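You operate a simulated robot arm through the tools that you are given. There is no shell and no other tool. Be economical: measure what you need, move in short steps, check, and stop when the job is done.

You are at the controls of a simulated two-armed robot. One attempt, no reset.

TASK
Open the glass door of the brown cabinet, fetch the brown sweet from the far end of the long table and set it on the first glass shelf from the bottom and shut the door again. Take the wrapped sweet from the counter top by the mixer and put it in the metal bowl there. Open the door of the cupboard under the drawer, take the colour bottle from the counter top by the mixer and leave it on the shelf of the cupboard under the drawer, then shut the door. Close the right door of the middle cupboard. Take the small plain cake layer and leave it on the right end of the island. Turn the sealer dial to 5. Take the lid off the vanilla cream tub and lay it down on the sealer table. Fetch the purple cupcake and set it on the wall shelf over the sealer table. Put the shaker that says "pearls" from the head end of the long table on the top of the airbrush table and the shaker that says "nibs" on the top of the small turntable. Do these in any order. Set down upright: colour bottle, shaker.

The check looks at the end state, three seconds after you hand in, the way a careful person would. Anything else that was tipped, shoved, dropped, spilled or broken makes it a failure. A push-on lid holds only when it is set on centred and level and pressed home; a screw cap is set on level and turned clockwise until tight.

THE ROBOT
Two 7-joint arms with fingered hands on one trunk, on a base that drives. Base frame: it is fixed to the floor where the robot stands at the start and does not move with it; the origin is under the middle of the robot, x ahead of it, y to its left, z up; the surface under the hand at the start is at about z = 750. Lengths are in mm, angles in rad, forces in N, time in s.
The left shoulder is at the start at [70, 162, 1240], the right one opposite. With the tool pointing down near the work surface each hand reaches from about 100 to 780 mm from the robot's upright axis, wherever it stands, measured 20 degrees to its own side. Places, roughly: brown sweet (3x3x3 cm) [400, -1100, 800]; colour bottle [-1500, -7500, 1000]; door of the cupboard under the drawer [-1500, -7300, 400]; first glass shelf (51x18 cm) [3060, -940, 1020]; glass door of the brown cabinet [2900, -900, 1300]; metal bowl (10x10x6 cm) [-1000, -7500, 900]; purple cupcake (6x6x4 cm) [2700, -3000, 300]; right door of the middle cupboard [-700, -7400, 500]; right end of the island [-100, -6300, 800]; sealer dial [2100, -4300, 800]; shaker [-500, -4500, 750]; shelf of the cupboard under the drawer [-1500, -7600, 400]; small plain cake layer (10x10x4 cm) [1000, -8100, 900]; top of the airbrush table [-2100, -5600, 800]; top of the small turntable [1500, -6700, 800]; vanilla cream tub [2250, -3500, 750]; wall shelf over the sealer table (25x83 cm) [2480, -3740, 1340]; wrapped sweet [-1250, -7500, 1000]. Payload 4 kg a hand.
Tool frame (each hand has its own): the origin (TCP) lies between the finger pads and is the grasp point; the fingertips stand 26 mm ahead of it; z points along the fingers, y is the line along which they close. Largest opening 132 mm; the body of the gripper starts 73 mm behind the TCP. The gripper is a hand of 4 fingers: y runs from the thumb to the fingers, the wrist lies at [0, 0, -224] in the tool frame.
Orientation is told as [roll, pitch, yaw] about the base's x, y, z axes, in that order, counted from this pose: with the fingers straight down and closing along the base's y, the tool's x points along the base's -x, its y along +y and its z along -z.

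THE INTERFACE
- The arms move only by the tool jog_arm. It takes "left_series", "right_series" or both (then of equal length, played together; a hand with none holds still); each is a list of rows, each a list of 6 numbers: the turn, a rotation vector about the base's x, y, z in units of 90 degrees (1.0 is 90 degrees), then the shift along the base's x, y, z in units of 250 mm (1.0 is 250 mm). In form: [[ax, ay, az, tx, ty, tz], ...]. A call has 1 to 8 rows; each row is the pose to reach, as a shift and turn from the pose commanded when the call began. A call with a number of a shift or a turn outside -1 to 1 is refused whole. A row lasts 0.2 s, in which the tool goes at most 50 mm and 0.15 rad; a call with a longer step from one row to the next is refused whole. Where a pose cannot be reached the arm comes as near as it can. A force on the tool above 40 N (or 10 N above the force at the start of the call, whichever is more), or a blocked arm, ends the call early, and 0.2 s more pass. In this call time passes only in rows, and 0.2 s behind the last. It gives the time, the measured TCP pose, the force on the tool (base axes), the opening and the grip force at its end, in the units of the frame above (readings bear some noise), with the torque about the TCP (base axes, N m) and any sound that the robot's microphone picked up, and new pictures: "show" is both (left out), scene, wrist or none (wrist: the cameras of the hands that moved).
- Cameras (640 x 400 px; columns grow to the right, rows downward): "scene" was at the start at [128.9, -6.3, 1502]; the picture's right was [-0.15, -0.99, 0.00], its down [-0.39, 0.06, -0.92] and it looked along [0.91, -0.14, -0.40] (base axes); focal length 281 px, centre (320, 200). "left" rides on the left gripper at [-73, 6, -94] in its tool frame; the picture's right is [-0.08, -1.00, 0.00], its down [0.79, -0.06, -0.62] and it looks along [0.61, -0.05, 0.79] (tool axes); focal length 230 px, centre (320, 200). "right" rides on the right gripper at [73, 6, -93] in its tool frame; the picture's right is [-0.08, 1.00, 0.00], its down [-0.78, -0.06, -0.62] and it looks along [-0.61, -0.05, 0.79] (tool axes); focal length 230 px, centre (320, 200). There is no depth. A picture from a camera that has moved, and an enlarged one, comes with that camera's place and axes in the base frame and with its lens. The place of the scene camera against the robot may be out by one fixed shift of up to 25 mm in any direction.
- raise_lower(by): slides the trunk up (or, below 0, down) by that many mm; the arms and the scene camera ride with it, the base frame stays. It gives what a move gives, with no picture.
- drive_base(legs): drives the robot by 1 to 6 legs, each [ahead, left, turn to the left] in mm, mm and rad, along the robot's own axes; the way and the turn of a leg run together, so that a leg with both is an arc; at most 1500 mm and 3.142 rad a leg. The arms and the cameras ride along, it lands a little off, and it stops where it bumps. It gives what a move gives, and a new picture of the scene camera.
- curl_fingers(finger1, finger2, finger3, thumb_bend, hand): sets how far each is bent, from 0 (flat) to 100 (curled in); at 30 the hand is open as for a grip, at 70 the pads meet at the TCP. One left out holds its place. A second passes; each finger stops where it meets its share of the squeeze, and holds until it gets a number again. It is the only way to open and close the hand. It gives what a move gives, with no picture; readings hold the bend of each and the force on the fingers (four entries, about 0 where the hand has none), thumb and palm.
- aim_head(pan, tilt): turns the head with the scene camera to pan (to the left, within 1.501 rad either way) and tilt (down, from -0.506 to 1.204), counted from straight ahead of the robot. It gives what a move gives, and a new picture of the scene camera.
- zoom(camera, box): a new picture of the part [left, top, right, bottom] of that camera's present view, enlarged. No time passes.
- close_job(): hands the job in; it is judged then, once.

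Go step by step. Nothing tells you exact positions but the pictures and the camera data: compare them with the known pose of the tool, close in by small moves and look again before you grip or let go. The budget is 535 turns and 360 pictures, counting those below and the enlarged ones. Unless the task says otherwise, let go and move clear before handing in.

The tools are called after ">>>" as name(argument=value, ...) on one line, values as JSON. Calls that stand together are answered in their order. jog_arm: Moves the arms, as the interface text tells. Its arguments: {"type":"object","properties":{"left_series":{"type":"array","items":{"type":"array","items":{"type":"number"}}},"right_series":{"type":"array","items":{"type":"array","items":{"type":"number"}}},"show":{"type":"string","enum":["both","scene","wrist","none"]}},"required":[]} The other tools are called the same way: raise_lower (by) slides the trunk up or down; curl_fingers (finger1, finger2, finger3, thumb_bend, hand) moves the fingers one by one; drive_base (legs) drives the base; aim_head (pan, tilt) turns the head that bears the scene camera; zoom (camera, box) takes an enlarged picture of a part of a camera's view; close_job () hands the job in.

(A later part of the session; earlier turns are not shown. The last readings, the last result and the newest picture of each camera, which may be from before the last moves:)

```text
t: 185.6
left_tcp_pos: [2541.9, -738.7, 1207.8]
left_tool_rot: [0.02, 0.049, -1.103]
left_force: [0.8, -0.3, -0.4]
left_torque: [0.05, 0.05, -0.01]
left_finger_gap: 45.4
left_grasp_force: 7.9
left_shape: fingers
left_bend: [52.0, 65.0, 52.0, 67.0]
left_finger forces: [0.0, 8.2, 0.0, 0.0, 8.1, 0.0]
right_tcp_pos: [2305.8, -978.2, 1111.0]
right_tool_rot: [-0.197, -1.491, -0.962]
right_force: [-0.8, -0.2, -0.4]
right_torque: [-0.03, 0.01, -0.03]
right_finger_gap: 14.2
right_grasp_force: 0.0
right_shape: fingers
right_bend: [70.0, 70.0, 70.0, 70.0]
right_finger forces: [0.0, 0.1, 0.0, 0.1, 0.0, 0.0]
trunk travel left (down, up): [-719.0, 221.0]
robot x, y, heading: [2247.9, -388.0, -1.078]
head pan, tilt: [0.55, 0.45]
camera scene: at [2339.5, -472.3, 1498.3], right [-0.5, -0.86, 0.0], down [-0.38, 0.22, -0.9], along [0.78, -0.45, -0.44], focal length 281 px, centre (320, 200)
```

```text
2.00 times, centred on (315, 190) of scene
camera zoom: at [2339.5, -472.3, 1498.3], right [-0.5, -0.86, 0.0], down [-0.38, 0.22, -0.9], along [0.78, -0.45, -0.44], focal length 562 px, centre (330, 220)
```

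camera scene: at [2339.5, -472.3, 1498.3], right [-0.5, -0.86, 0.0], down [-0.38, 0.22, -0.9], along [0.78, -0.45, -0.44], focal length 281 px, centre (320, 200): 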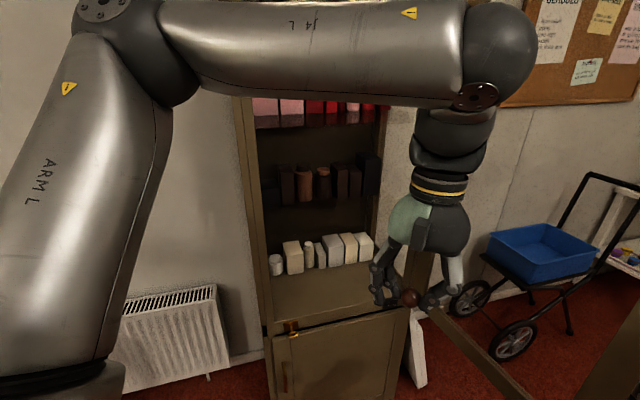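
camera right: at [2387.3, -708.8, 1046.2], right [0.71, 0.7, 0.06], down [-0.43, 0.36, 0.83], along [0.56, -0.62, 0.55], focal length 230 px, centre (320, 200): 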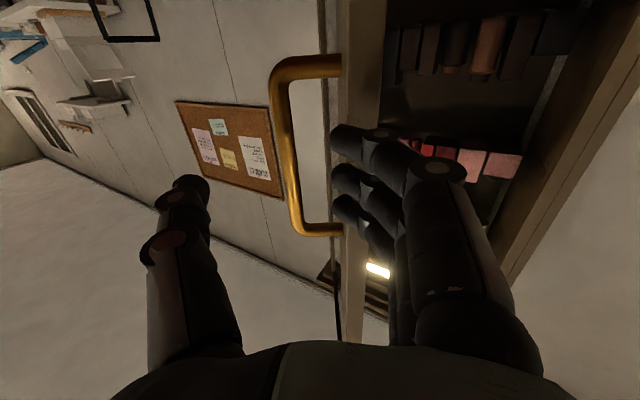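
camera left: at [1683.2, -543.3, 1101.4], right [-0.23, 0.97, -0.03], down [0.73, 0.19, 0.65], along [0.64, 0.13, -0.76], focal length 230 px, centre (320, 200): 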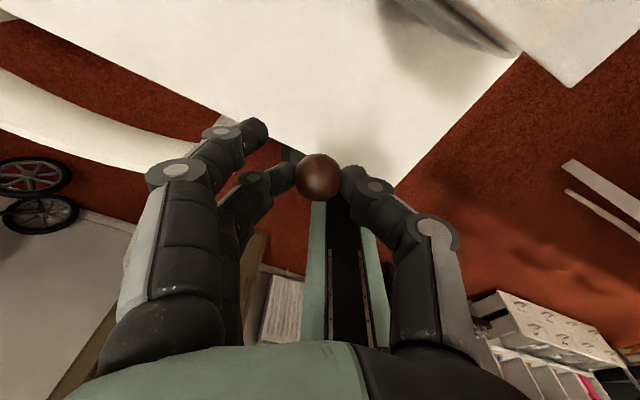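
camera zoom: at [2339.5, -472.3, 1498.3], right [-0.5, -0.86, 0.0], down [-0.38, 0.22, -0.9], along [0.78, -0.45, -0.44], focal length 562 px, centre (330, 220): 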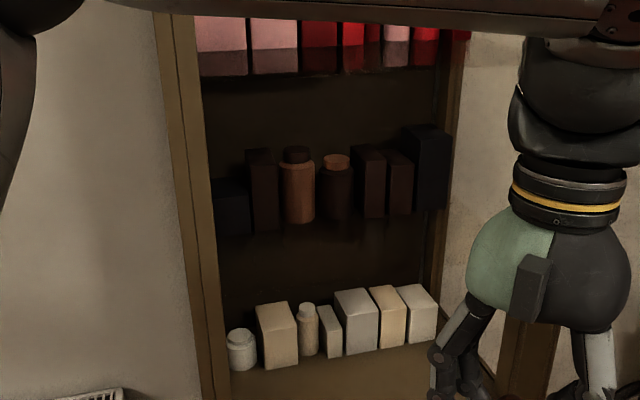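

The shelf surface should be at z≈1050 with free glass in front of the jars. Before approaching, I turn the right hand down and tuck it back.

>>> jog_arm(right_series=[[0.083, 0.035, 0, -0.03, 0.06, 0.02], [0.166, 0.07, 0, -0.07, 0.13, 0.05], [0.248, 0.105, 0, -0.11, 0.2, 0.1], [0.331, 0.14, 0, -0.15, 0.27, 0.15], [0.413, 0.176, 0, -0.19, 0.35, 0.2], [0.496, 0.21, 0, -0.24, 0.44, 0.25], [0.578, 0.246, 0, -0.29, 0.53, 0.3], [0.66, 0.281, 0, -0.34, 0.62, 0.35]], show="none")

>>> jog_arm(right_series=[[0.083, 0.035, 0, -0.06, 0.1, 0.0], [0.166, 0.07, 0, -0.12, 0.2, 0.0], [0.2, 0.085, 0, -0.18, 0.3, 0]], show="scene")

```text
t: 187.4
left_tcp_pos: [2542.9, -739.4, 1206.8]
left_tool_rot: [0.023, 0.049, -1.103]
left_force: [0.7, 0.5, 0.6]
left_torque: [0.0, 0.05, 0.02]
left_finger_gap: 45.7
left_grasp_force: 7.9
left_shape: fingers
left_bend: [52.0, 65.0, 52.0, 67.0]
left_finger forces: [0.0, 8.0, 0.0, 0.0, 8.0, 0.1]
right_tcp_pos: [2336.7, -966.9, 1108.7]
right_tool_rot: [-0.003, -1.327, -1.116]
right_force: [-0.3, -0.3, 0.4]
right_torque: [-0.02, -0.01, -0.01]
right_finger_gap: 14.0
right_grasp_force: 0.1
right_shape: fingers
right_bend: [70.0, 70.0, 70.0, 70.0]
right_finger forces: [0.1, 0.1, 0.0, 0.0, 0.0, 0.0]
right hand out of reach, approached as far as the arm can: row 1, 2, 3, 4, 5, 6, 7, 8
trunk travel left (down, up): [-719.0, 221.0]
robot x, y, heading: [2246.9, -389.1, -1.077]
head pan, tilt: [0.55, 0.45]
```

```text
t: 188.2
left_tcp_pos: [2539.2, -738.2, 1207.4]
left_tool_rot: [0.023, 0.046, -1.103]
left_force: [-0.4, -0.2, -0.9]
left_torque: [-0.01, -0.05, 0.02]
left_finger_gap: 45.6
left_grasp_force: 8.1
left_shape: fingers
left_bend: [52.0, 65.0, 52.0, 67.0]
left_finger forces: [0.1, 8.1, 0.0, 0.0, 8.2, 0.0]
right_tcp_pos: [2346.3, -923.3, 1114.1]
right_tool_rot: [-0.038, -1.071, -1.202]
right_force: [-0.4, 0.2, 1.1]
right_torque: [-0.03, 0.02, 0.01]
right_finger_gap: 14.0
right_grasp_force: 0.0
right_shape: fingers
right_bend: [70.0, 70.0, 70.0, 70.0]
right_finger forces: [0.1, 0.0, 0.0, 0.0, 0.1, 0.0]
right hand out of reach, approached as far as the arm can: row 1, 2, 3
trunk travel left (down, up): [-719.0, 221.0]
robot x, y, heading: [2248.2, -391.5, -1.078]
head pan, tilt: [0.55, 0.45]
camera scene: at [2337.3, -471.7, 1498.4], right [-0.5, -0.86, 0.0], down [-0.37, 0.22, -0.9], along [0.78, -0.45, -0.43], focal length 281 px, centre (320, 200)
```

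scene: 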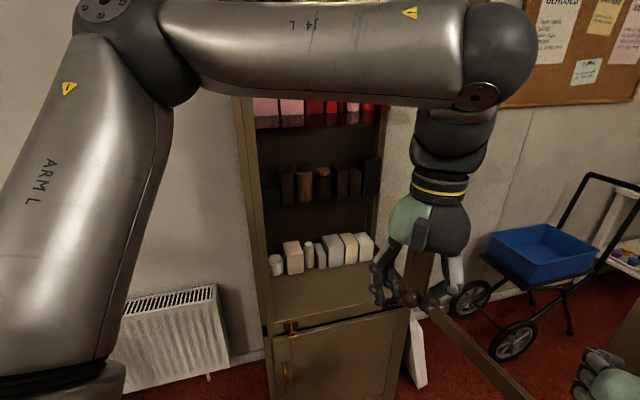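

>>> jog_arm(right_series=[[0.085, 0.033, 0, 0, 0.0, 0.1], [0.17, 0.066, 0, 0, 0.0, 0.2], [0.255, 0.1, 0, 0, 0.0, 0.3], [0.34, 0.132, 0, 0, 0.0, 0.4], [0.425, 0.165, 0, -0.05, 0.1, 0.45], [0.51, 0.198, 0, -0.1, 0.2, 0.45], [0.6, 0.23, 0, -0.15, 0.3, 0.45]], show="none")

>>> jog_arm(right_series=[[0, 0, 0, -0.06, 0.12, 0.0], [0, 0, 0, -0.12, 0.24, 0.0], [0, 0, 0, -0.18, 0.36, 0], [0, 0, 0, -0.24, 0.48, 0], [0, 0, 0, -0.3, 0.6, 0]], show="none")

```text
t: 189.8
left_tcp_pos: [2541.7, -739.3, 1207.8]
left_tool_rot: [0.021, 0.05, -1.103]
left_force: [0.1, -0.8, 0.3]
left_torque: [-0.01, -0.01, -0.06]
left_finger_gap: 45.8
left_grasp_force: 7.9
left_shape: fingers
left_bend: [52.0, 65.0, 52.0, 67.0]
left_finger forces: [0.0, 8.2, 0.0, 0.0, 8.1, 0.0]
right_tcp_pos: [2339.1, -927.1, 1128.2]
right_tool_rot: [-0.053, -1.053, -1.212]
right_force: [0.7, -0.3, 0.5]
right_torque: [0.01, 0.01, 0.01]
right_finger_gap: 14.2
right_grasp_force: 0.0
right_shape: fingers
right_bend: [70.0, 70.0, 70.0, 70.0]
right_finger forces: [0.0, 0.1, 0.1, 0.0, 0.0, 0.0]
right hand out of reach, approached as far as the arm can: row 1, 2, 3, 4, 5, 6, 7
trunk travel left (down, up): [-719.0, 221.0]
robot x, y, heading: [2250.1, -390.6, -1.082]
head pan, tilt: [0.55, 0.45]
```

```text
t: 191.0
left_tcp_pos: [2540.0, -738.7, 1207.9]
left_tool_rot: [0.023, 0.048, -1.104]
left_force: [0.5, 0.6, -0.8]
left_torque: [0.01, 0.0, -0.02]
left_finger_gap: 45.7
left_grasp_force: 8.4
left_shape: fingers
left_bend: [52.0, 65.0, 52.0, 67.0]
left_finger forces: [0.1, 8.1, 0.1, 0.1, 8.1, 0.0]
right_tcp_pos: [2342.6, -923.0, 1120.3]
right_tool_rot: [-0.053, -1.053, -1.214]
right_force: [-0.3, 0.5, 0.2]
right_torque: [-0.02, -0.01, -0.01]
right_finger_gap: 13.8
right_grasp_force: 0.1
right_shape: fingers
right_bend: [70.0, 70.0, 70.0, 70.0]
right_finger forces: [0.1, 0.1, 0.0, 0.1, 0.0, 0.0]
right hand out of reach, approached as far as the arm can: row 1, 2, 3, 4, 5
trunk travel left (down, up): [-719.0, 221.0]
robot x, y, heading: [2251.1, -388.0, -1.076]
head pan, tilt: [0.55, 0.45]
```

>>> jog_arm(right_series=[[0, 0, 0, -0.1, -0.05, 0.0], [0, 0, 0, -0.2, -0.1, 0.0], [0.085, 0.033, 0, -0.28, -0.15, 0.0], [0.17, 0.066, 0, -0.28, -0.15, 0.0], [0.255, 0.1, 0, -0.28, -0.15, 0.0], [0.34, 0.132, 0, -0.28, -0.15, 0.0], [0.425, 0.165, 0, -0.28, -0.15, 0.0], [0.51, 0.198, 0, -0.28, -0.15, 0.0]], show="scene")

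```text
t: 192.8
left_tcp_pos: [2540.4, -739.5, 1208.5]
left_tool_rot: [0.024, 0.049, -1.103]
left_force: [-0.2, -0.3, 0.6]
left_torque: [0.02, 0.0, 0.0]
left_finger_gap: 45.6
left_grasp_force: 7.4
left_shape: fingers
left_bend: [52.0, 65.0, 52.0, 67.0]
left_finger forces: [0.0, 8.1, 0.0, 0.0, 8.2, 0.0]
right_tcp_pos: [2303.6, -954.4, 1137.7]
right_tool_rot: [-0.096, -1.047, -1.24]
right_force: [-0.2, 0.0, 0.3]
right_torque: [-0.01, -0.02, 0.03]
right_finger_gap: 14.4
right_grasp_force: 0.0
right_shape: fingers
right_bend: [70.0, 70.0, 70.0, 70.0]
right_finger forces: [0.0, 0.0, 0.0, 0.0, 0.1, 0.1]
right hand out of reach, approached as far as the arm can: row 1, 2, 3, 4, 5, 6, 7, 8
trunk travel left (down, up): [-719.0, 221.0]
robot x, y, heading: [2250.7, -390.0, -1.078]
head pan, tilt: [0.55, 0.45]
camera scene: at [2339.2, -472.4, 1498.3], right [-0.5, -0.86, 0.0], down [-0.38, 0.22, -0.9], along [0.78, -0.45, -0.44], focal length 281 px, centre (320, 200)
```

scene: 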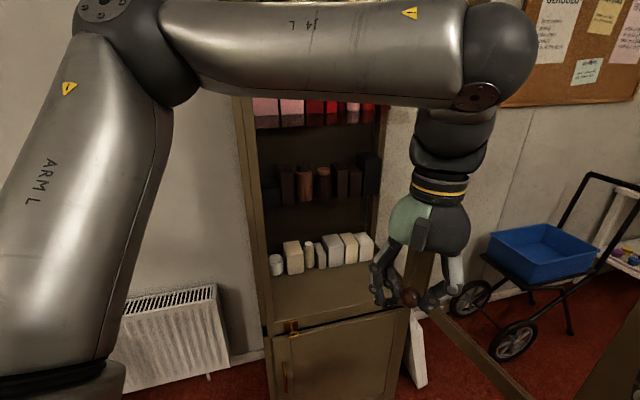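

>>> aim_head(pan=-0.7, tilt=0.6)

```text
t: 194.2
left_tcp_pos: [2540.6, -738.5, 1208.4]
left_tool_rot: [0.021, 0.05, -1.103]
left_force: [-0.8, 0.2, 0.1]
left_torque: [-0.01, -0.01, -0.05]
left_finger_gap: 45.8
left_grasp_force: 7.9
left_shape: fingers
left_bend: [52.0, 65.0, 52.0, 67.0]
left_finger forces: [0.0, 8.1, 0.1, 0.0, 8.1, 0.0]
right_tcp_pos: [2303.2, -952.8, 1137.7]
right_tool_rot: [-0.097, -1.046, -1.236]
right_force: [-0.2, 0.3, -0.2]
right_torque: [0.0, -0.03, 0.0]
right_finger_gap: 14.3
right_grasp_force: 0.1
right_shape: fingers
right_bend: [70.0, 70.0, 70.0, 70.0]
right_finger forces: [0.0, 0.0, 0.1, 0.0, 0.0, 0.0]
trunk travel left (down, up): [-719.0, 221.0]
robot x, y, heading: [2249.2, -389.6, -1.078]
head pan, tilt: [-0.7, 0.6]
camera scene: at [2241.9, -512.6, 1484.7], right [-0.98, 0.21, 0.0], down [0.12, 0.55, -0.83], along [-0.17, -0.81, -0.56], focal length 281 px, centre (320, 200)
```

scene: 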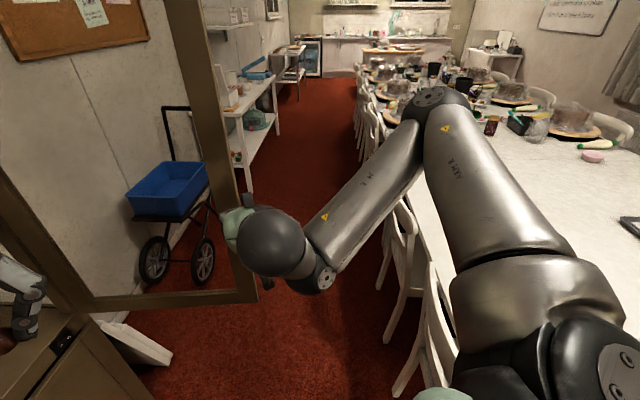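

The right elbow sits outside the door edge, so I back off first to re-pose the right arm.

>>> drive_base(legs=[[-230, 30, 0]])

>>> jog_arm(right_series=[[0, 0, 0, 0, 0, 0.18], [0, 0, 0, 0, 0, 0.36], [0, 0, 0, 0, 0, 0.54], [0, 0, 0, 0, 0, 0.72]], show="none")

>>> jog_arm(right_series=[[0.085, 0.033, 0, 0, 0, 0], [0.17, 0.066, 0, 0, 0, 0], [0.255, 0.1, 0, 0, 0, 0], [0.34, 0.132, 0, 0, 0, 0], [0.425, 0.165, 0, 0, 0, 0], [0.51, 0.198, 0, 0, 0, 0], [0.6, 0.23, 0, 0, 0, 0]], show="scene")

```text
t: 196.0
left_tcp_pos: [2459.9, -519.8, 1206.7]
left_tool_rot: [0.024, 0.048, -1.1]
left_force: [0.0, -0.2, -0.4]
left_torque: [-0.01, 0.01, 0.01]
left_finger_gap: 45.7
left_grasp_force: 8.3
left_shape: fingers
left_bend: [52.0, 65.0, 52.0, 67.0]
left_finger forces: [0.1, 8.1, 0.0, 0.1, 8.1, 0.1]
right_tcp_pos: [2220.6, -736.9, 1134.8]
right_tool_rot: [-0.096, -1.048, -1.234]
right_force: [-0.1, 0.0, 0.3]
right_torque: [0.0, 0.0, 0.0]
right_finger_gap: 14.1
right_grasp_force: 0.0
right_shape: fingers
right_bend: [70.0, 70.0, 70.0, 70.0]
right_finger forces: [0.0, 0.1, 0.0, 0.0, 0.0, 0.0]
trunk travel left (down, up): [-719.0, 221.0]
robot x, y, heading: [2165.4, -171.9, -1.08]
head pan, tilt: [-0.7, 0.6]
camera scene: at [2158.9, -295.5, 1484.6], right [-0.98, 0.2, 0.0], down [0.11, 0.55, -0.82], along [-0.17, -0.81, -0.57], focal length 281 px, centre (320, 200)
```

scene: 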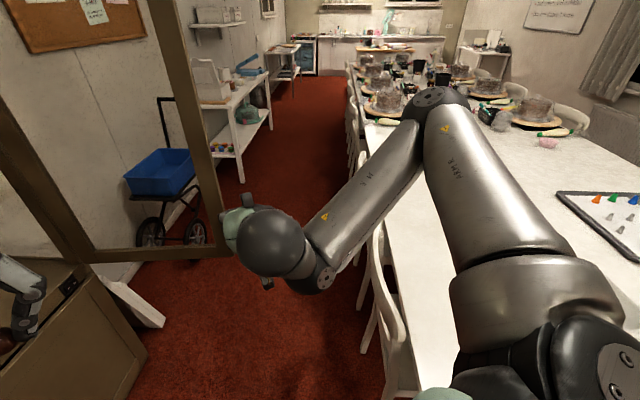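

```text
t: 197.0
left_tcp_pos: [2457.9, -519.5, 1208.3]
left_tool_rot: [0.021, 0.048, -1.099]
left_force: [0.3, -0.1, -0.3]
left_torque: [0.01, 0.02, 0.02]
left_finger_gap: 45.8
left_grasp_force: 8.6
left_shape: fingers
left_bend: [52.0, 65.0, 52.0, 67.0]
left_finger forces: [0.0, 8.2, 0.0, 0.0, 8.0, 0.1]
right_tcp_pos: [2219.3, -750.6, 1233.1]
right_tool_rot: [0.073, -1.2, -1.343]
right_force: [-0.6, -0.5, -0.3]
right_torque: [-0.02, 0.0, 0.01]
right_finger_gap: 14.4
right_grasp_force: 0.1
right_shape: fingers
right_bend: [70.0, 70.0, 70.0, 70.0]
right_finger forces: [0.0, 0.0, 0.1, 0.0, 0.0, 0.1]
right hand out of reach, approached as far as the arm can: row 1, 2, 3, 4
trunk travel left (down, up): [-719.0, 221.0]
robot x, y, heading: [2165.1, -171.5, -1.072]
head pan, tilt: [-0.7, 0.6]
```

```text
t: 198.6
left_tcp_pos: [2457.6, -520.5, 1207.9]
left_tool_rot: [0.025, 0.048, -1.099]
left_force: [0.3, 1.2, -0.5]
left_torque: [0.0, 0.0, -0.02]
left_finger_gap: 45.6
left_grasp_force: 8.2
left_shape: fingers
left_bend: [52.0, 65.0, 52.0, 67.0]
left_finger forces: [0.0, 8.1, 0.1, 0.0, 8.1, 0.0]
right_tcp_pos: [2219.9, -749.4, 1232.8]
right_tool_rot: [0.071, -1.198, -1.341]
right_force: [-0.4, -0.4, 0.0]
right_torque: [0.05, -0.05, -0.01]
right_finger_gap: 14.3
right_grasp_force: 0.0
right_shape: fingers
right_bend: [70.0, 70.0, 70.0, 70.0]
right_finger forces: [0.1, 0.0, 0.0, 0.1, 0.0, 0.0]
right hand out of reach, approached as far as the arm can: row 1, 2, 3, 4, 5, 6, 7
trunk travel left (down, up): [-719.0, 221.0]
robot x, y, heading: [2166.9, -171.3, -1.072]
head pan, tilt: [-0.7, 0.6]
camera scene: at [2158.3, -294.3, 1484.7], right [-0.98, 0.2, 0.0], down [0.11, 0.55, -0.82], along [-0.17, -0.81, -0.57], focal length 281 px, centre (320, 200)
```

scene: 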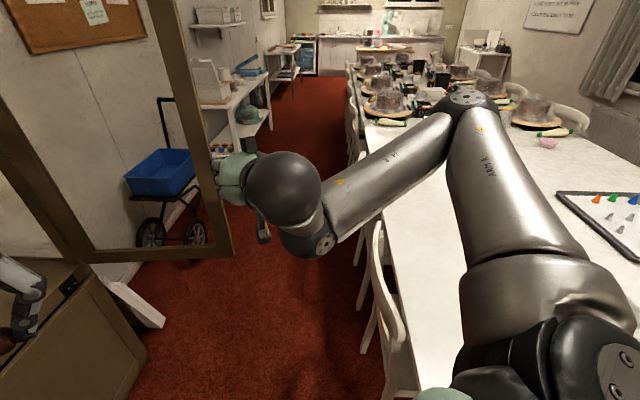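

>>> jog_arm(right_series=[[0, 0, 0, -0.05, -0.15, 0], [0, 0, 0, -0.1, -0.3, 0], [0, 0, 0, -0.15, -0.45, 0], [0, 0, 0, -0.2, -0.6, 0], [0, 0, 0, -0.25, -0.75, 0]], show="none")

>>> jog_arm(right_series=[[0.085, 0.033, 0, 0, 0, 0], [0.17, 0.066, 0, 0, 0, 0], [0.255, 0.1, 0, 0, 0, 0], [0.34, 0.132, 0, 0, 0, 0], [0.425, 0.165, 0, 0, 0, 0], [0.51, 0.198, 0, 0, 0, 0], [0.6, 0.23, 0, 0, 0, 0]], show="scene")

```text
t: 199.8
left_tcp_pos: [2458.3, -519.9, 1207.2]
left_tool_rot: [0.021, 0.051, -1.099]
left_force: [-0.8, -0.6, 0.0]
left_torque: [0.02, 0.02, -0.01]
left_finger_gap: 45.8
left_grasp_force: 9.1
left_shape: fingers
left_bend: [52.0, 65.0, 52.0, 67.0]
left_finger forces: [0.0, 8.1, 0.1, 0.1, 8.0, 0.0]
right_tcp_pos: [2215.8, -753.0, 1231.5]
right_tool_rot: [0.069, -1.2, -1.342]
right_force: [0.5, -0.4, 0.0]
right_torque: [-0.01, -0.02, 0.05]
right_finger_gap: 14.1
right_grasp_force: 0.1
right_shape: fingers
right_bend: [70.0, 70.0, 70.0, 70.0]
right_finger forces: [0.0, 0.1, 0.1, 0.0, 0.1, 0.0]
right hand out of reach, approached as far as the arm can: row 1, 2, 3, 4, 5
trunk travel left (down, up): [-719.0, 221.0]
robot x, y, heading: [2166.9, -170.1, -1.077]
head pan, tilt: [-0.7, 0.6]
```

```text
t: 201.4
left_tcp_pos: [2458.0, -518.8, 1207.8]
left_tool_rot: [0.024, 0.049, -1.102]
left_force: [-0.4, 0.0, 0.1]
left_torque: [0.01, -0.02, 0.0]
left_finger_gap: 45.7
left_grasp_force: 8.0
left_shape: fingers
left_bend: [52.0, 65.0, 52.0, 67.0]
left_finger forces: [0.0, 8.0, 0.0, 0.0, 8.1, 0.0]
right_tcp_pos: [2215.4, -753.9, 1230.7]
right_tool_rot: [0.068, -1.199, -1.344]
right_force: [0.1, 0.5, 0.3]
right_torque: [0.02, -0.01, -0.01]
right_finger_gap: 13.9
right_grasp_force: 0.1
right_shape: fingers
right_bend: [70.0, 70.0, 70.0, 70.0]
right_finger forces: [0.1, 0.1, 0.1, 0.0, 0.0, 0.1]
right hand out of reach, approached as far as the arm can: row 1, 2, 3, 4, 5, 6, 7
trunk travel left (down, up): [-719.0, 221.0]
robot x, y, heading: [2164.0, -168.7, -1.076]
head pan, tilt: [-0.7, 0.6]
camera scene: at [2158.4, -294.3, 1484.7], right [-0.98, 0.2, 0.0], down [0.11, 0.55, -0.82], along [-0.17, -0.81, -0.57], focal length 281 px, centre (320, 200)
```

scene: 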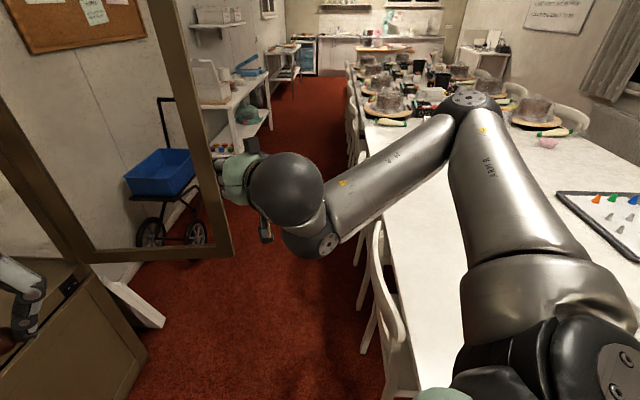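

>>> jog_arm(right_series=[[0, 0, 0.09, 0, 0, 0], [0, 0, 0.18, 0, 0, 0], [0, 0, 0.27, 0, 0, 0], [0, 0, 0.36, 0, 0, 0]], show="none")

>>> jog_arm(right_series=[[0, 0, 0, 0, 0, -0.18], [0, 0, 0, 0, 0, -0.36], [0, 0, 0, 0, 0, -0.54], [0, 0, 0, 0, 0, -0.72], [0, 0, 0, 0, 0, -0.9]], show="none")

```text
t: 202.4
left_tcp_pos: [2460.4, -520.1, 1206.3]
left_tool_rot: [0.019, 0.049, -1.101]
left_force: [0.5, 0.0, 0.2]
left_torque: [0.0, 0.06, -0.03]
left_finger_gap: 45.7
left_grasp_force: 8.4
left_shape: fingers
left_bend: [52.0, 65.0, 52.0, 67.0]
left_finger forces: [0.0, 8.1, 0.1, 0.0, 8.2, 0.0]
right_tcp_pos: [2323.4, -703.5, 1175.0]
right_tool_rot: [0.009, -1.324, -0.991]
right_force: [0.6, 0.8, 0.6]
right_torque: [-0.04, 0.01, -0.09]
right_finger_gap: 14.2
right_grasp_force: 0.1
right_shape: fingers
right_bend: [70.0, 70.0, 70.0, 70.0]
right_finger forces: [0.0, 0.0, 0.0, 0.0, 0.0, 0.1]
right hand out of reach, approached as far as the arm can: row 1, 2, 3, 4
trunk travel left (down, up): [-719.0, 221.0]
robot x, y, heading: [2161.8, -168.5, -1.079]
head pan, tilt: [-0.7, 0.6]
```

```text
t: 203.6
left_tcp_pos: [2458.3, -519.3, 1206.8]
left_tool_rot: [0.021, 0.049, -1.101]
left_force: [0.9, 0.9, -0.6]
left_torque: [0.05, 0.06, -0.01]
left_finger_gap: 45.6
left_grasp_force: 7.8
left_shape: fingers
left_bend: [52.0, 65.0, 52.0, 67.0]
left_finger forces: [0.1, 8.1, 0.0, 0.0, 8.1, 0.1]
right_tcp_pos: [2308.6, -706.9, 1041.8]
right_tool_rot: [0.006, -1.323, -0.985]
right_force: [0.0, 0.1, -0.3]
right_torque: [0.02, 0.02, -0.03]
right_finger_gap: 14.0
right_grasp_force: 0.1
right_shape: fingers
right_bend: [70.0, 70.0, 70.0, 70.0]
right_finger forces: [0.1, 0.0, 0.0, 0.0, 0.0, 0.0]
right hand out of reach, approached as far as the arm can: row 3, 4, 5
trunk travel left (down, up): [-719.0, 221.0]
robot x, y, heading: [2163.8, -173.2, -1.073]
head pan, tilt: [-0.7, 0.6]
```

>>> jog_arm(right_series=[[0.079, 0.052, 0, 0, 0.02, 0], [0.158, 0.104, 0, -0.01, 0.04, 0], [0.237, 0.156, 0, -0.03, 0.08, 0], [0.316, 0.208, 0, -0.05, 0.12, 0], [0.395, 0.26, 0, -0.08, 0.16, 0], [0.474, 0.312, 0, -0.11, 0.2, 0], [0.553, 0.364, 0, -0.14, 0.25, 0], [0.632, 0.416, 0, -0.17, 0.3, 0]], show="scene")

```text
t: 205.4
left_tcp_pos: [2461.3, -518.5, 1207.3]
left_tool_rot: [0.02, 0.049, -1.1]
left_force: [-0.7, 0.6, 2.0]
left_torque: [0.0, 0.05, -0.02]
left_finger_gap: 45.8
left_grasp_force: 8.5
left_shape: fingers
left_bend: [52.0, 65.0, 52.0, 67.0]
left_finger forces: [0.0, 8.1, 0.1, 0.0, 8.1, 0.0]
right_tcp_pos: [2271.3, -630.4, 1044.4]
right_tool_rot: [0.005, -0.133, -0.988]
right_force: [-0.2, 0.7, -0.4]
right_torque: [0.01, 0.04, -0.01]
right_finger_gap: 14.2
right_grasp_force: 0.0
right_shape: fingers
right_bend: [70.0, 70.0, 70.0, 70.0]
right_finger forces: [0.0, 0.0, 0.0, 0.1, 0.0, 0.0]
right hand out of reach, approached as far as the arm can: row 1, 2, 3, 4
trunk travel left (down, up): [-719.0, 221.0]
robot x, y, heading: [2163.2, -169.9, -1.074]
head pan, tilt: [-0.7, 0.6]
camera scene: at [2162.2, -293.2, 1484.8], right [-0.98, 0.2, 0.0], down [0.11, 0.55, -0.83], along [-0.17, -0.81, -0.56], focal length 281 px, centre (320, 200)
```

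scene: 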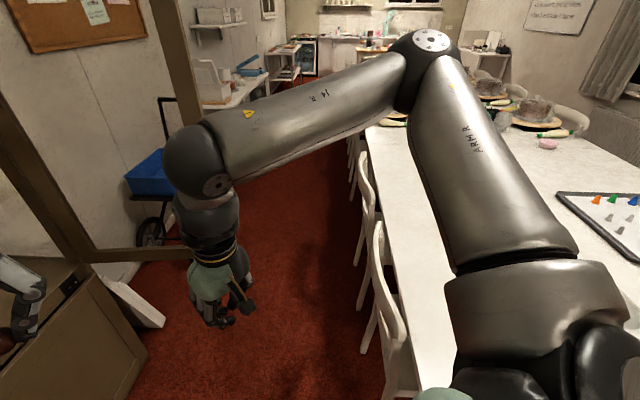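

>>> jog_arm(right_series=[[0, 0, 0, -0.13, 0.03, 0.1], [0, 0, 0, -0.27, 0.06, 0.2], [0, 0, 0, -0.4, 0.09, 0.3], [0, 0, 0, -0.54, 0.12, 0.4], [0, 0, 0, -0.67, 0.15, 0.5], [0, 0, 0, -0.8, 0.18, 0.6], [0, 0, 0, -0.96, 0.2, 0.7]], show="none")

>>> curl_fingers(hand="left", finger3=100)

```text
t: 207.0
left_tcp_pos: [2456.7, -518.8, 1208.4]
left_tool_rot: [0.021, 0.046, -1.1]
left_force: [-0.5, 0.4, -0.5]
left_torque: [-0.02, -0.01, 0.0]
left_finger_gap: 45.7
left_grasp_force: 8.6
left_shape: fingers
left_bend: [52.0, 65.0, 52.0, 67.0]
left_finger forces: [0.0, 8.1, 0.1, 0.0, 8.1, 0.0]
right_tcp_pos: [2029.1, -580.0, 1220.3]
right_tool_rot: [0.008, -0.141, -0.988]
right_force: [-0.9, -0.2, -0.1]
right_torque: [-0.06, -0.03, 0.01]
right_finger_gap: 14.2
right_grasp_force: 0.1
right_shape: fingers
right_bend: [70.0, 70.0, 70.0, 70.0]
right_finger forces: [0.1, 0.1, 0.0, 0.0, 0.1, 0.1]
trunk travel left (down, up): [-719.0, 221.0]
robot x, y, heading: [2163.3, -170.1, -1.075]
head pan, tilt: [-0.7, 0.6]
```

```text
t: 208.0
left_tcp_pos: [2458.1, -519.3, 1207.2]
left_tool_rot: [0.023, 0.048, -1.1]
left_force: [-0.3, 0.2, -0.2]
left_torque: [-0.02, -0.02, 0.01]
left_finger_gap: 45.5
left_grasp_force: 8.3
left_shape: fingers
left_bend: [52.0, 65.0, 100.0, 67.0]
left_finger forces: [0.1, 8.2, 0.1, 0.0, 8.2, 0.0]
right_tcp_pos: [2030.3, -581.7, 1219.2]
right_tool_rot: [0.009, -0.139, -0.988]
right_force: [-0.9, -0.2, -0.5]
right_torque: [0.01, 0.0, 0.01]
right_finger_gap: 13.9
right_grasp_force: 0.1
right_shape: fingers
right_bend: [70.0, 70.0, 70.0, 70.0]
right_finger forces: [0.0, 0.1, 0.0, 0.1, 0.0, 0.0]
trunk travel left (down, up): [-719.0, 221.0]
robot x, y, heading: [2163.7, -170.6, -1.077]
head pan, tilt: [-0.7, 0.6]
```

Now I tilt the left hand forward by about 1 rad while still in free space.

>>> jog_arm(left_series=[[-0.079, -0.043, 0, 0.03, -0.05, 0], [-0.158, -0.086, 0, 0.06, -0.1, 0], [-0.237, -0.129, 0, 0.09, -0.15, 0], [-0.316, -0.172, 0, 0.12, -0.2, 0], [-0.395, -0.215, 0, 0.15, -0.25, 0], [-0.474, -0.258, 0, 0.17, -0.3, 0], [-0.553, -0.301, 0, 0.19, -0.35, 0]], show="wrist")

>>> drive_base(legs=[[0, 0, 0.47]])

```text
t: 209.6
left_tcp_pos: [2506.4, -609.0, 1206.2]
left_tool_rot: [0.061, -0.942, -1.121]
left_force: [0.0, 0.2, 0.2]
left_torque: [-0.02, 0.0, 0.02]
left_finger_gap: 45.6
left_grasp_force: 7.8
left_shape: fingers
left_bend: [52.0, 65.0, 100.0, 67.0]
left_finger forces: [0.0, 8.0, 0.0, 0.0, 8.0, 0.0]
right_tcp_pos: [2030.1, -581.3, 1218.1]
right_tool_rot: [0.009, -0.139, -0.989]
right_force: [0.3, 0.4, -0.2]
right_torque: [0.0, -0.01, 0.01]
right_finger_gap: 13.9
right_grasp_force: 0.2
right_shape: fingers
right_bend: [70.0, 70.0, 70.0, 70.0]
right_finger forces: [0.0, 0.1, 0.1, 0.0, 0.0, 0.1]
trunk travel left (down, up): [-719.0, 221.0]
robot x, y, heading: [2161.9, -170.7, -1.078]
head pan, tilt: [-0.7, 0.6]
camera left: at [2490.7, -577.5, 1322.0], right [-0.85, -0.52, 0.03], down [-0.51, 0.82, -0.27], along [0.12, -0.25, -0.96], focal length 230 px, centre (320, 200)
```

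left: 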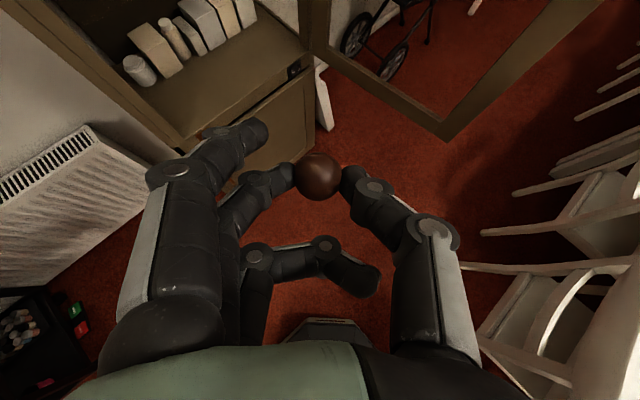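

```text
t: 211.3
left_tcp_pos: [2667.7, -405.3, 1206.5]
left_tool_rot: [0.06, -0.94, -0.647]
left_force: [0.2, -0.1, -0.6]
left_torque: [-0.04, -0.03, -0.01]
left_finger_gap: 45.5
left_grasp_force: 8.2
left_shape: fingers
left_bend: [52.0, 65.0, 100.0, 67.0]
left_finger forces: [0.0, 8.0, 0.1, 0.0, 7.9, 0.0]
right_tcp_pos: [2232.8, -597.3, 1220.3]
right_tool_rot: [0.01, -0.138, -0.514]
right_force: [-0.4, -0.7, -0.5]
right_torque: [-0.02, -0.02, -0.02]
right_finger_gap: 14.2
right_grasp_force: 0.1
right_shape: fingers
right_bend: [70.0, 70.0, 70.0, 70.0]
right_finger forces: [0.1, 0.1, 0.0, 0.0, 0.1, 0.0]
trunk travel left (down, up): [-719.0, 221.0]
robot x, y, heading: [2165.7, -168.9, -0.603]
head pan, tilt: [-0.7, 0.6]
camera scene: at [2217.1, -277.4, 1484.7], right [-0.96, -0.27, 0.0], down [-0.15, 0.54, -0.82], along [0.22, -0.8, -0.57], focal length 281 px, centre (320, 200)
```

scene: 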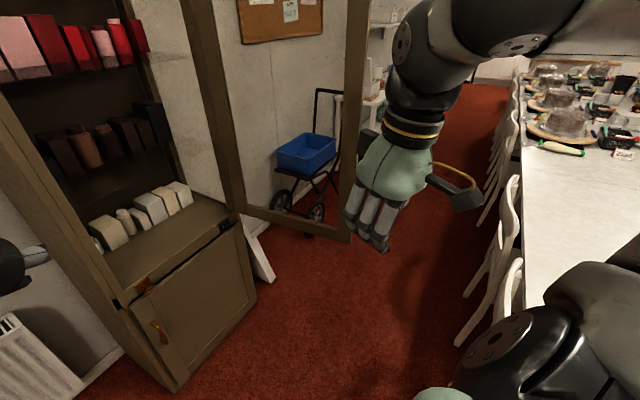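

The door stands past 90°. I drive toward the shelf, stopping short.

>>> drive_base(legs=[[380, -154, 0]])

>>> jog_arm(left_series=[[0, 0, 0, 0, 0, -0.15], [0, 0, 0, 0, 0, -0.28]], show="wrist")

```text
t: 213.9
left_tcp_pos: [2895.7, -753.8, 1206.4]
left_tool_rot: [0.061, -0.94, -0.65]
left_force: [0.1, 0.0, -0.8]
left_torque: [-0.01, 0.01, 0.0]
left_finger_gap: 46.1
left_grasp_force: 7.7
left_shape: fingers
left_bend: [52.0, 65.0, 100.0, 67.0]
left_finger forces: [0.0, 8.1, 0.0, 0.0, 8.0, 0.1]
right_tcp_pos: [2458.6, -944.7, 1218.6]
right_tool_rot: [0.008, -0.137, -0.521]
right_force: [0.2, -0.2, -0.4]
right_torque: [0.01, 0.05, 0.03]
right_finger_gap: 14.1
right_grasp_force: 0.1
right_shape: fingers
right_bend: [70.0, 70.0, 70.0, 70.0]
right_finger forces: [0.0, 0.0, 0.0, 0.0, 0.1, 0.0]
trunk travel left (down, up): [-719.0, 221.0]
robot x, y, heading: [2393.1, -518.7, -0.604]
head pan, tilt: [-0.7, 0.6]
camera scene: at [2444.7, -624.5, 1484.9], right [-0.97, -0.26, 0.0], down [-0.15, 0.54, -0.83], along [0.22, -0.8, -0.56], focal length 281 px, centre (320, 200)
```

scene: 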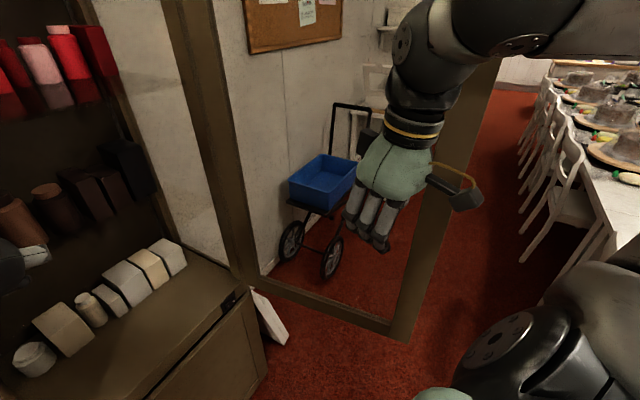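

```text
t: 214.5
left_tcp_pos: [2899.0, -753.4, 1137.6]
left_tool_rot: [0.061, -0.939, -0.65]
left_force: [0.2, -0.3, -0.5]
left_torque: [0.01, 0.01, -0.04]
left_finger_gap: 46.0
left_grasp_force: 7.8
left_shape: fingers
left_bend: [52.0, 65.0, 100.0, 67.0]
left_finger forces: [0.0, 8.1, 0.0, 0.1, 8.0, 0.1]
right_tcp_pos: [2460.6, -945.8, 1219.0]
right_tool_rot: [0.006, -0.136, -0.52]
right_force: [-0.2, 0.3, 0.2]
right_torque: [-0.01, 0.03, 0.01]
right_finger_gap: 14.2
right_grasp_force: 0.1
right_shape: fingers
right_bend: [70.0, 70.0, 70.0, 70.0]
right_finger forces: [0.0, 0.0, 0.0, 0.0, 0.0, 0.1]
trunk travel left (down, up): [-719.0, 221.0]
robot x, y, heading: [2393.0, -520.1, -0.606]
head pan, tilt: [-0.7, 0.6]
camera left: at [2871.7, -731.9, 1251.9], right [-0.53, -0.85, 0.03], down [-0.82, 0.5, -0.27], along [0.22, -0.17, -0.96], focal length 230 px, centre (320, 200)
```

left: 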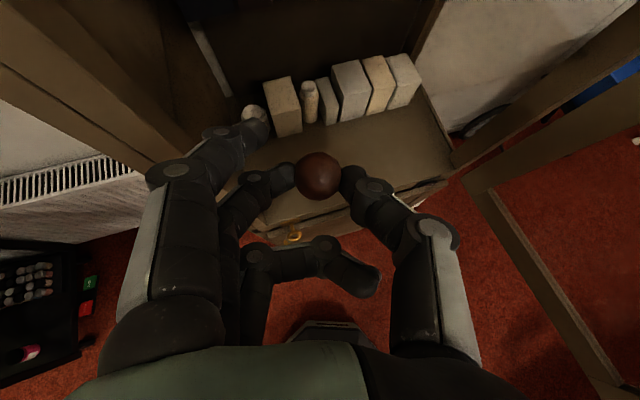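

>>> drive_base(legs=[[75, 0, 0]])

>>> aim_head(pan=0.25, tilt=0.4)

>>> zoom(camera="left", box=[0, 0, 640, 400])

```text
t: 215.5
left_tcp_pos: [2957.2, -793.8, 1138.3]
left_tool_rot: [0.062, -0.94, -0.652]
left_force: [0.5, -0.9, -0.3]
left_torque: [0.0, 0.01, 0.05]
left_finger_gap: 45.6
left_grasp_force: 8.1
left_shape: fingers
left_bend: [52.0, 65.0, 100.0, 67.0]
left_finger forces: [0.1, 8.0, 0.0, 0.0, 8.0, 0.0]
right_tcp_pos: [2516.1, -986.1, 1219.6]
right_tool_rot: [0.008, -0.14, -0.519]
right_force: [-0.7, 0.1, 0.8]
right_torque: [0.04, 0.0, 0.02]
right_finger_gap: 14.3
right_grasp_force: 0.0
right_shape: fingers
right_bend: [70.0, 70.0, 70.0, 70.0]
right_finger forces: [0.0, 0.0, 0.1, 0.0, 0.0, 0.1]
trunk travel left (down, up): [-719.0, 221.0]
robot x, y, heading: [2452.6, -560.1, -0.605]
head pan, tilt: [-0.7, 0.6]
camera scene: at [2503.2, -666.0, 1485.1], right [-0.97, -0.26, 0.0], down [-0.15, 0.54, -0.83], along [0.22, -0.8, -0.56], focal length 281 px, centre (320, 200)
```

scene: 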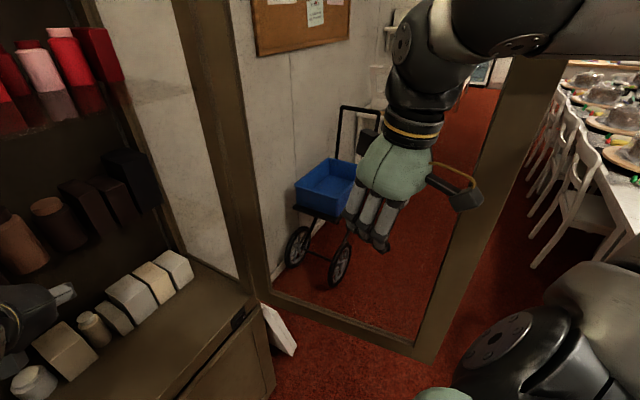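

```text
t: 216.8
left_tcp_pos: [2958.2, -795.1, 1137.3]
left_tool_rot: [0.062, -0.939, -0.653]
left_force: [0.2, 0.0, 0.2]
left_torque: [0.01, 0.02, 0.0]
left_finger_gap: 45.7
left_grasp_force: 7.8
left_shape: fingers
left_bend: [52.0, 65.0, 100.0, 67.0]
left_finger forces: [0.0, 8.0, 0.1, 0.0, 8.0, 0.0]
right_tcp_pos: [2520.7, -988.3, 1219.2]
right_tool_rot: [0.007, -0.138, -0.519]
right_force: [-0.2, 0.3, 0.6]
right_torque: [0.02, -0.02, 0.01]
right_finger_gap: 13.9
right_grasp_force: 0.0
right_shape: fingers
right_bend: [70.0, 70.0, 70.0, 70.0]
right_finger forces: [0.0, 0.0, 0.0, 0.1, 0.0, 0.0]
trunk travel left (down, up): [-719.0, 221.0]
robot x, y, heading: [2454.5, -562.6, -0.603]
head pan, tilt: [0.25, 0.4]
camera scene: at [2570.1, -615.3, 1502.9], right [-0.35, -0.94, 0.0], down [-0.36, 0.14, -0.92], along [0.86, -0.32, -0.39], focal length 281 px, centre (320, 200)
```

scene: 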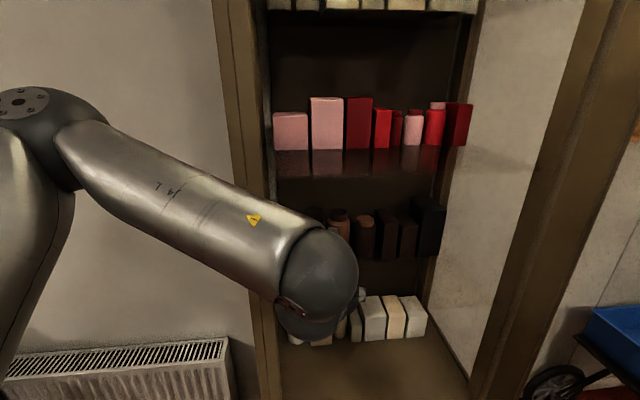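

```text
1.00 times, centred on (320, 200) of left (not enlarged: the box is as wide or as high as the picture)
camera zoom: at [2931.7, -774.7, 1252.3], right [-0.53, -0.85, 0.03], down [-0.82, 0.5, -0.27], along [0.22, -0.17, -0.96], focal length 230 px, centre (320, 200)
```

zoom: 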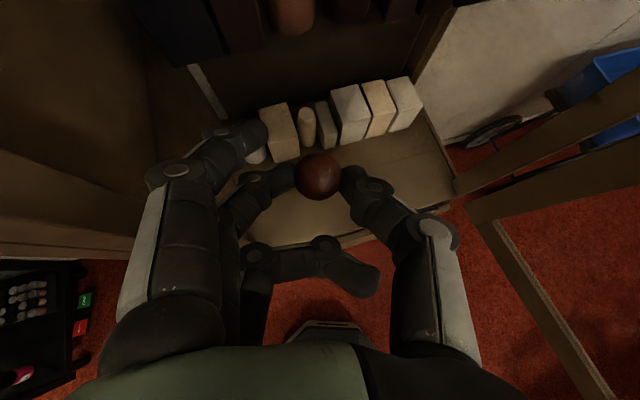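

The free strip in front of the jars is deep, so I go 90 mm further in, then lower.

>>> drive_base(legs=[[93, 0, 0]])

>>> jog_arm(left_series=[[0, 0, 0, 0, 0, -0.08], [0, 0, 0, 0, 0, -0.16], [0, 0, 0, 0, 0, -0.24]], show="wrist")

```text
t: 217.9
left_tcp_pos: [3032.1, -847.8, 1138.7]
left_tool_rot: [0.061, -0.942, -0.656]
left_force: [0.1, 0.0, 0.3]
left_torque: [0.02, 0.03, -0.03]
left_finger_gap: 45.5
left_grasp_force: 8.4
left_shape: fingers
left_bend: [52.0, 65.0, 100.0, 67.0]
left_finger forces: [0.0, 8.0, 0.0, 0.0, 8.0, 0.0]
right_tcp_pos: [2593.0, -1040.3, 1220.6]
right_tool_rot: [0.008, -0.139, -0.524]
right_force: [-0.9, 0.3, -0.2]
right_torque: [0.0, 0.0, 0.01]
right_finger_gap: 14.4
right_grasp_force: 0.1
right_shape: fingers
right_bend: [70.0, 70.0, 70.0, 70.0]
right_finger forces: [0.0, 0.1, 0.1, 0.0, 0.1, 0.0]
trunk travel left (down, up): [-719.0, 221.0]
robot x, y, heading: [2530.3, -612.3, -0.612]
head pan, tilt: [0.25, 0.4]
camera scene: at [2643.5, -666.9, 1503.2], right [-0.35, -0.94, 0.0], down [-0.36, 0.14, -0.92], along [0.86, -0.33, -0.39], focal length 281 px, centre (320, 200)
```

scene: 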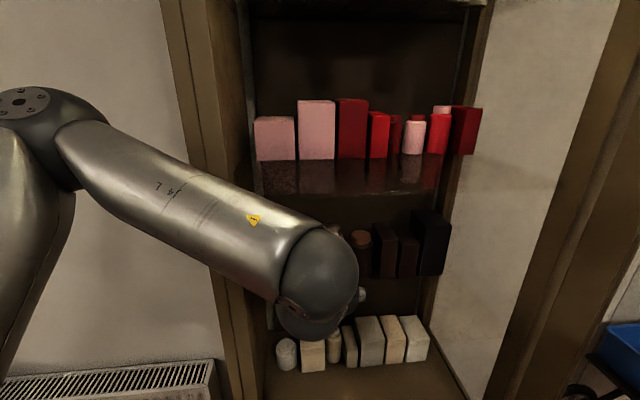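

```text
t: 218.7
left_tcp_pos: [3033.4, -851.9, 1076.3]
left_tool_rot: [0.06, -0.939, -0.655]
left_force: [-0.1, -0.1, -0.3]
left_torque: [0.02, -0.01, 0.01]
left_finger_gap: 45.8
left_grasp_force: 8.2
left_shape: fingers
left_bend: [52.0, 65.0, 100.0, 67.0]
left_finger forces: [0.0, 8.0, 0.0, 0.0, 8.0, 0.0]
right_tcp_pos: [2595.3, -1042.1, 1218.6]
right_tool_rot: [0.007, -0.139, -0.522]
right_force: [0.2, -0.7, -0.5]
right_torque: [0.0, 0.02, -0.01]
right_finger_gap: 14.3
right_grasp_force: 0.0
right_shape: fingers
right_bend: [70.0, 70.0, 70.0, 70.0]
right_finger forces: [0.0, 0.1, 0.0, 0.0, 0.1, 0.1]
trunk travel left (down, up): [-719.0, 221.0]
robot x, y, heading: [2529.0, -613.9, -0.609]
head pan, tilt: [0.25, 0.4]
camera left: at [3006.8, -830.1, 1191.6], right [-0.53, -0.85, 0.03], down [-0.82, 0.51, -0.27], along [0.22, -0.17, -0.96], focal length 230 px, centre (320, 200)
```

left: 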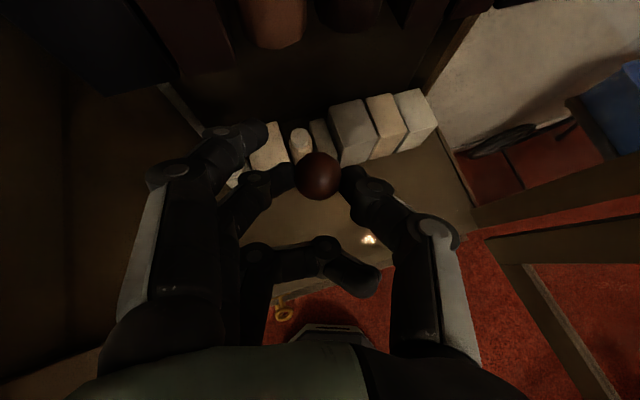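

>>> jog_arm(left_series=[[0, 0, 0, 0, 0, -0.02], [0, 0, 0, 0, 0, -0.04]], show="none")

>>> jog_arm(left_series=[[0, 0, 0, 0, 0, -0.016], [0, 0, 0, 0, 0, -0.032]], show="none")

```text
t: 219.3
left_tcp_pos: [3033.8, -849.9, 1066.4]
left_tool_rot: [0.063, -0.941, -0.658]
left_force: [0.2, -0.1, -0.5]
left_torque: [0.01, 0.01, -0.02]
left_finger_gap: 45.7
left_grasp_force: 8.0
left_shape: fingers
left_bend: [52.0, 65.0, 100.0, 67.0]
left_finger forces: [0.0, 8.0, 0.0, 0.0, 8.0, 0.0]
right_tcp_pos: [2593.8, -1040.2, 1219.7]
right_tool_rot: [0.007, -0.137, -0.522]
right_force: [-0.3, -0.5, -0.4]
right_torque: [0.02, -0.02, 0.01]
right_finger_gap: 14.0
right_grasp_force: 0.2
right_shape: fingers
right_bend: [70.0, 70.0, 70.0, 70.0]
right_finger forces: [0.1, 0.1, 0.0, 0.1, 0.1, 0.0]
trunk travel left (down, up): [-719.0, 221.0]
robot x, y, heading: [2529.4, -612.3, -0.611]
head pan, tilt: [0.25, 0.4]
```

```text
t: 219.9
left_tcp_pos: [3033.5, -849.8, 1058.8]
left_tool_rot: [0.06, -0.94, -0.655]
left_force: [0.3, 1.2, -0.4]
left_torque: [0.0, -0.02, 0.0]
left_finger_gap: 45.6
left_grasp_force: 8.7
left_shape: fingers
left_bend: [52.0, 65.0, 100.0, 67.0]
left_finger forces: [0.1, 8.0, 0.0, 0.1, 8.0, 0.0]
right_tcp_pos: [2594.0, -1040.9, 1219.7]
right_tool_rot: [0.005, -0.138, -0.524]
right_force: [0.7, -0.3, 0.1]
right_torque: [0.02, -0.01, -0.01]
right_finger_gap: 14.2
right_grasp_force: 0.1
right_shape: fingers
right_bend: [70.0, 70.0, 70.0, 70.0]
right_finger forces: [0.1, 0.1, 0.0, 0.0, 0.0, 0.0]
trunk travel left (down, up): [-719.0, 221.0]
robot x, y, heading: [2528.5, -617.9, -0.616]
head pan, tilt: [0.25, 0.4]
```

>>> jog_arm(left_series=[[0, 0, 0, 0, 0, -0.016], [0, 0, 0, 0, 0, -0.032]], show="none")

>>> jog_arm(left_series=[[0, 0, 0, 0, 0, -0.016], [0, 0, 0, 0, 0, -0.028]], show="wrist")

```text
t: 220.5
left_tcp_pos: [3033.5, -849.9, 1051.2]
left_tool_rot: [0.063, -0.941, -0.655]
left_force: [0.0, -0.4, 0.3]
left_torque: [-0.03, -0.01, 0.01]
left_finger_gap: 45.8
left_grasp_force: 8.0
left_shape: fingers
left_bend: [52.0, 65.0, 100.0, 67.0]
left_finger forces: [0.0, 8.1, 0.0, 0.0, 8.1, 0.0]
right_tcp_pos: [2594.1, -1041.5, 1219.7]
right_tool_rot: [0.006, -0.136, -0.523]
right_force: [-0.1, -1.0, -0.8]
right_torque: [-0.01, 0.01, -0.03]
right_finger_gap: 13.9
right_grasp_force: 0.1
right_shape: fingers
right_bend: [70.0, 70.0, 70.0, 70.0]
right_finger forces: [0.0, 0.1, 0.0, 0.0, 0.0, 0.1]
trunk travel left (down, up): [-719.0, 221.0]
robot x, y, heading: [2532.0, -616.6, -0.614]
head pan, tilt: [0.25, 0.4]
```

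```text
t: 221.1
left_tcp_pos: [3033.4, -849.2, 1043.7]
left_tool_rot: [0.062, -0.941, -0.657]
left_force: [0.1, -0.9, 0.9]
left_torque: [0.0, -0.03, -0.01]
left_finger_gap: 45.9
left_grasp_force: 7.6
left_shape: fingers
left_bend: [52.0, 65.0, 100.0, 67.0]
left_finger forces: [0.0, 8.1, 0.0, 0.0, 8.0, 0.0]
right_tcp_pos: [2595.0, -1040.2, 1219.3]
right_tool_rot: [0.006, -0.138, -0.522]
right_force: [-0.1, 0.1, -0.6]
right_torque: [0.0, -0.01, 0.01]
right_finger_gap: 14.1
right_grasp_force: 0.0
right_shape: fingers
right_bend: [70.0, 70.0, 70.0, 70.0]
right_finger forces: [0.0, 0.0, 0.0, 0.0, 0.1, 0.0]
trunk travel left (down, up): [-719.0, 221.0]
robot x, y, heading: [2532.3, -614.8, -0.613]
head pan, tilt: [0.25, 0.4]
camera left: at [3005.8, -828.1, 1159.6], right [-0.53, -0.85, 0.03], down [-0.82, 0.51, -0.27], along [0.22, -0.17, -0.96], focal length 230 px, centre (320, 200)
```

left: 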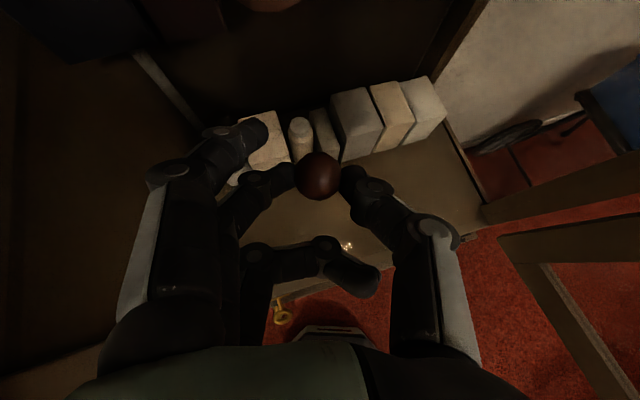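

>>> jog_arm(left_series=[[0, 0, 0, 0, 0, -0.012], [0, 0, 0, 0, 0, -0.024]], show="none")

>>> jog_arm(left_series=[[0, 0, 0, 0, 0, -0.012], [0, 0, 0, 0, 0, -0.024]], show="none")

```text
t: 221.7
left_tcp_pos: [3032.1, -849.4, 1043.4]
left_tool_rot: [0.061, -0.95, -0.655]
left_force: [-0.7, -0.5, 20.0]
left_torque: [-0.46, -0.17, 0.06]
left_finger_gap: 44.9
left_grasp_force: 15.6
left_shape: fingers
left_bend: [52.0, 66.0, 100.0, 68.0]
left_finger forces: [0.0, 9.4, 0.1, 0.1, 21.4, 0.0]
right_tcp_pos: [2591.6, -1041.2, 1220.7]
right_tool_rot: [0.006, -0.14, -0.524]
right_force: [-0.4, -0.1, 0.5]
right_torque: [-0.03, 0.02, -0.03]
right_finger_gap: 14.1
right_grasp_force: 0.1
right_shape: fingers
right_bend: [70.0, 70.0, 70.0, 70.0]
right_finger forces: [0.0, 0.1, 0.0, 0.1, 0.0, 0.0]
trunk travel left (down, up): [-719.0, 221.0]
robot x, y, heading: [2528.8, -615.1, -0.609]
head pan, tilt: [0.25, 0.4]
```

```text
t: 222.2
left_tcp_pos: [3034.2, -852.9, 1041.6]
left_tool_rot: [0.051, -0.963, -0.65]
left_force: [-4.0, 1.0, 16.6]
left_torque: [-0.36, -0.05, -0.13]
left_finger_gap: 44.1
left_grasp_force: 14.8
left_shape: fingers
left_bend: [52.0, 66.0, 100.0, 69.0]
left_finger forces: [0.1, 8.8, 0.0, 0.1, 21.1, 0.0]
right_tcp_pos: [2593.2, -1039.7, 1218.7]
right_tool_rot: [0.007, -0.139, -0.525]
right_force: [-0.6, -0.8, 0.2]
right_torque: [0.0, 0.01, 0.0]
right_finger_gap: 14.1
right_grasp_force: 0.1
right_shape: fingers
right_bend: [70.0, 70.0, 70.0, 70.0]
right_finger forces: [0.0, 0.0, 0.0, 0.1, 0.1, 0.1]
trunk travel left (down, up): [-719.0, 221.0]
robot x, y, heading: [2528.5, -614.6, -0.617]
head pan, tilt: [0.25, 0.4]
stopped in row 2 (left hand): the force on the tool passed its limit at 42 N (the readings are from after the stop); the commanded pose is now the measured one
```

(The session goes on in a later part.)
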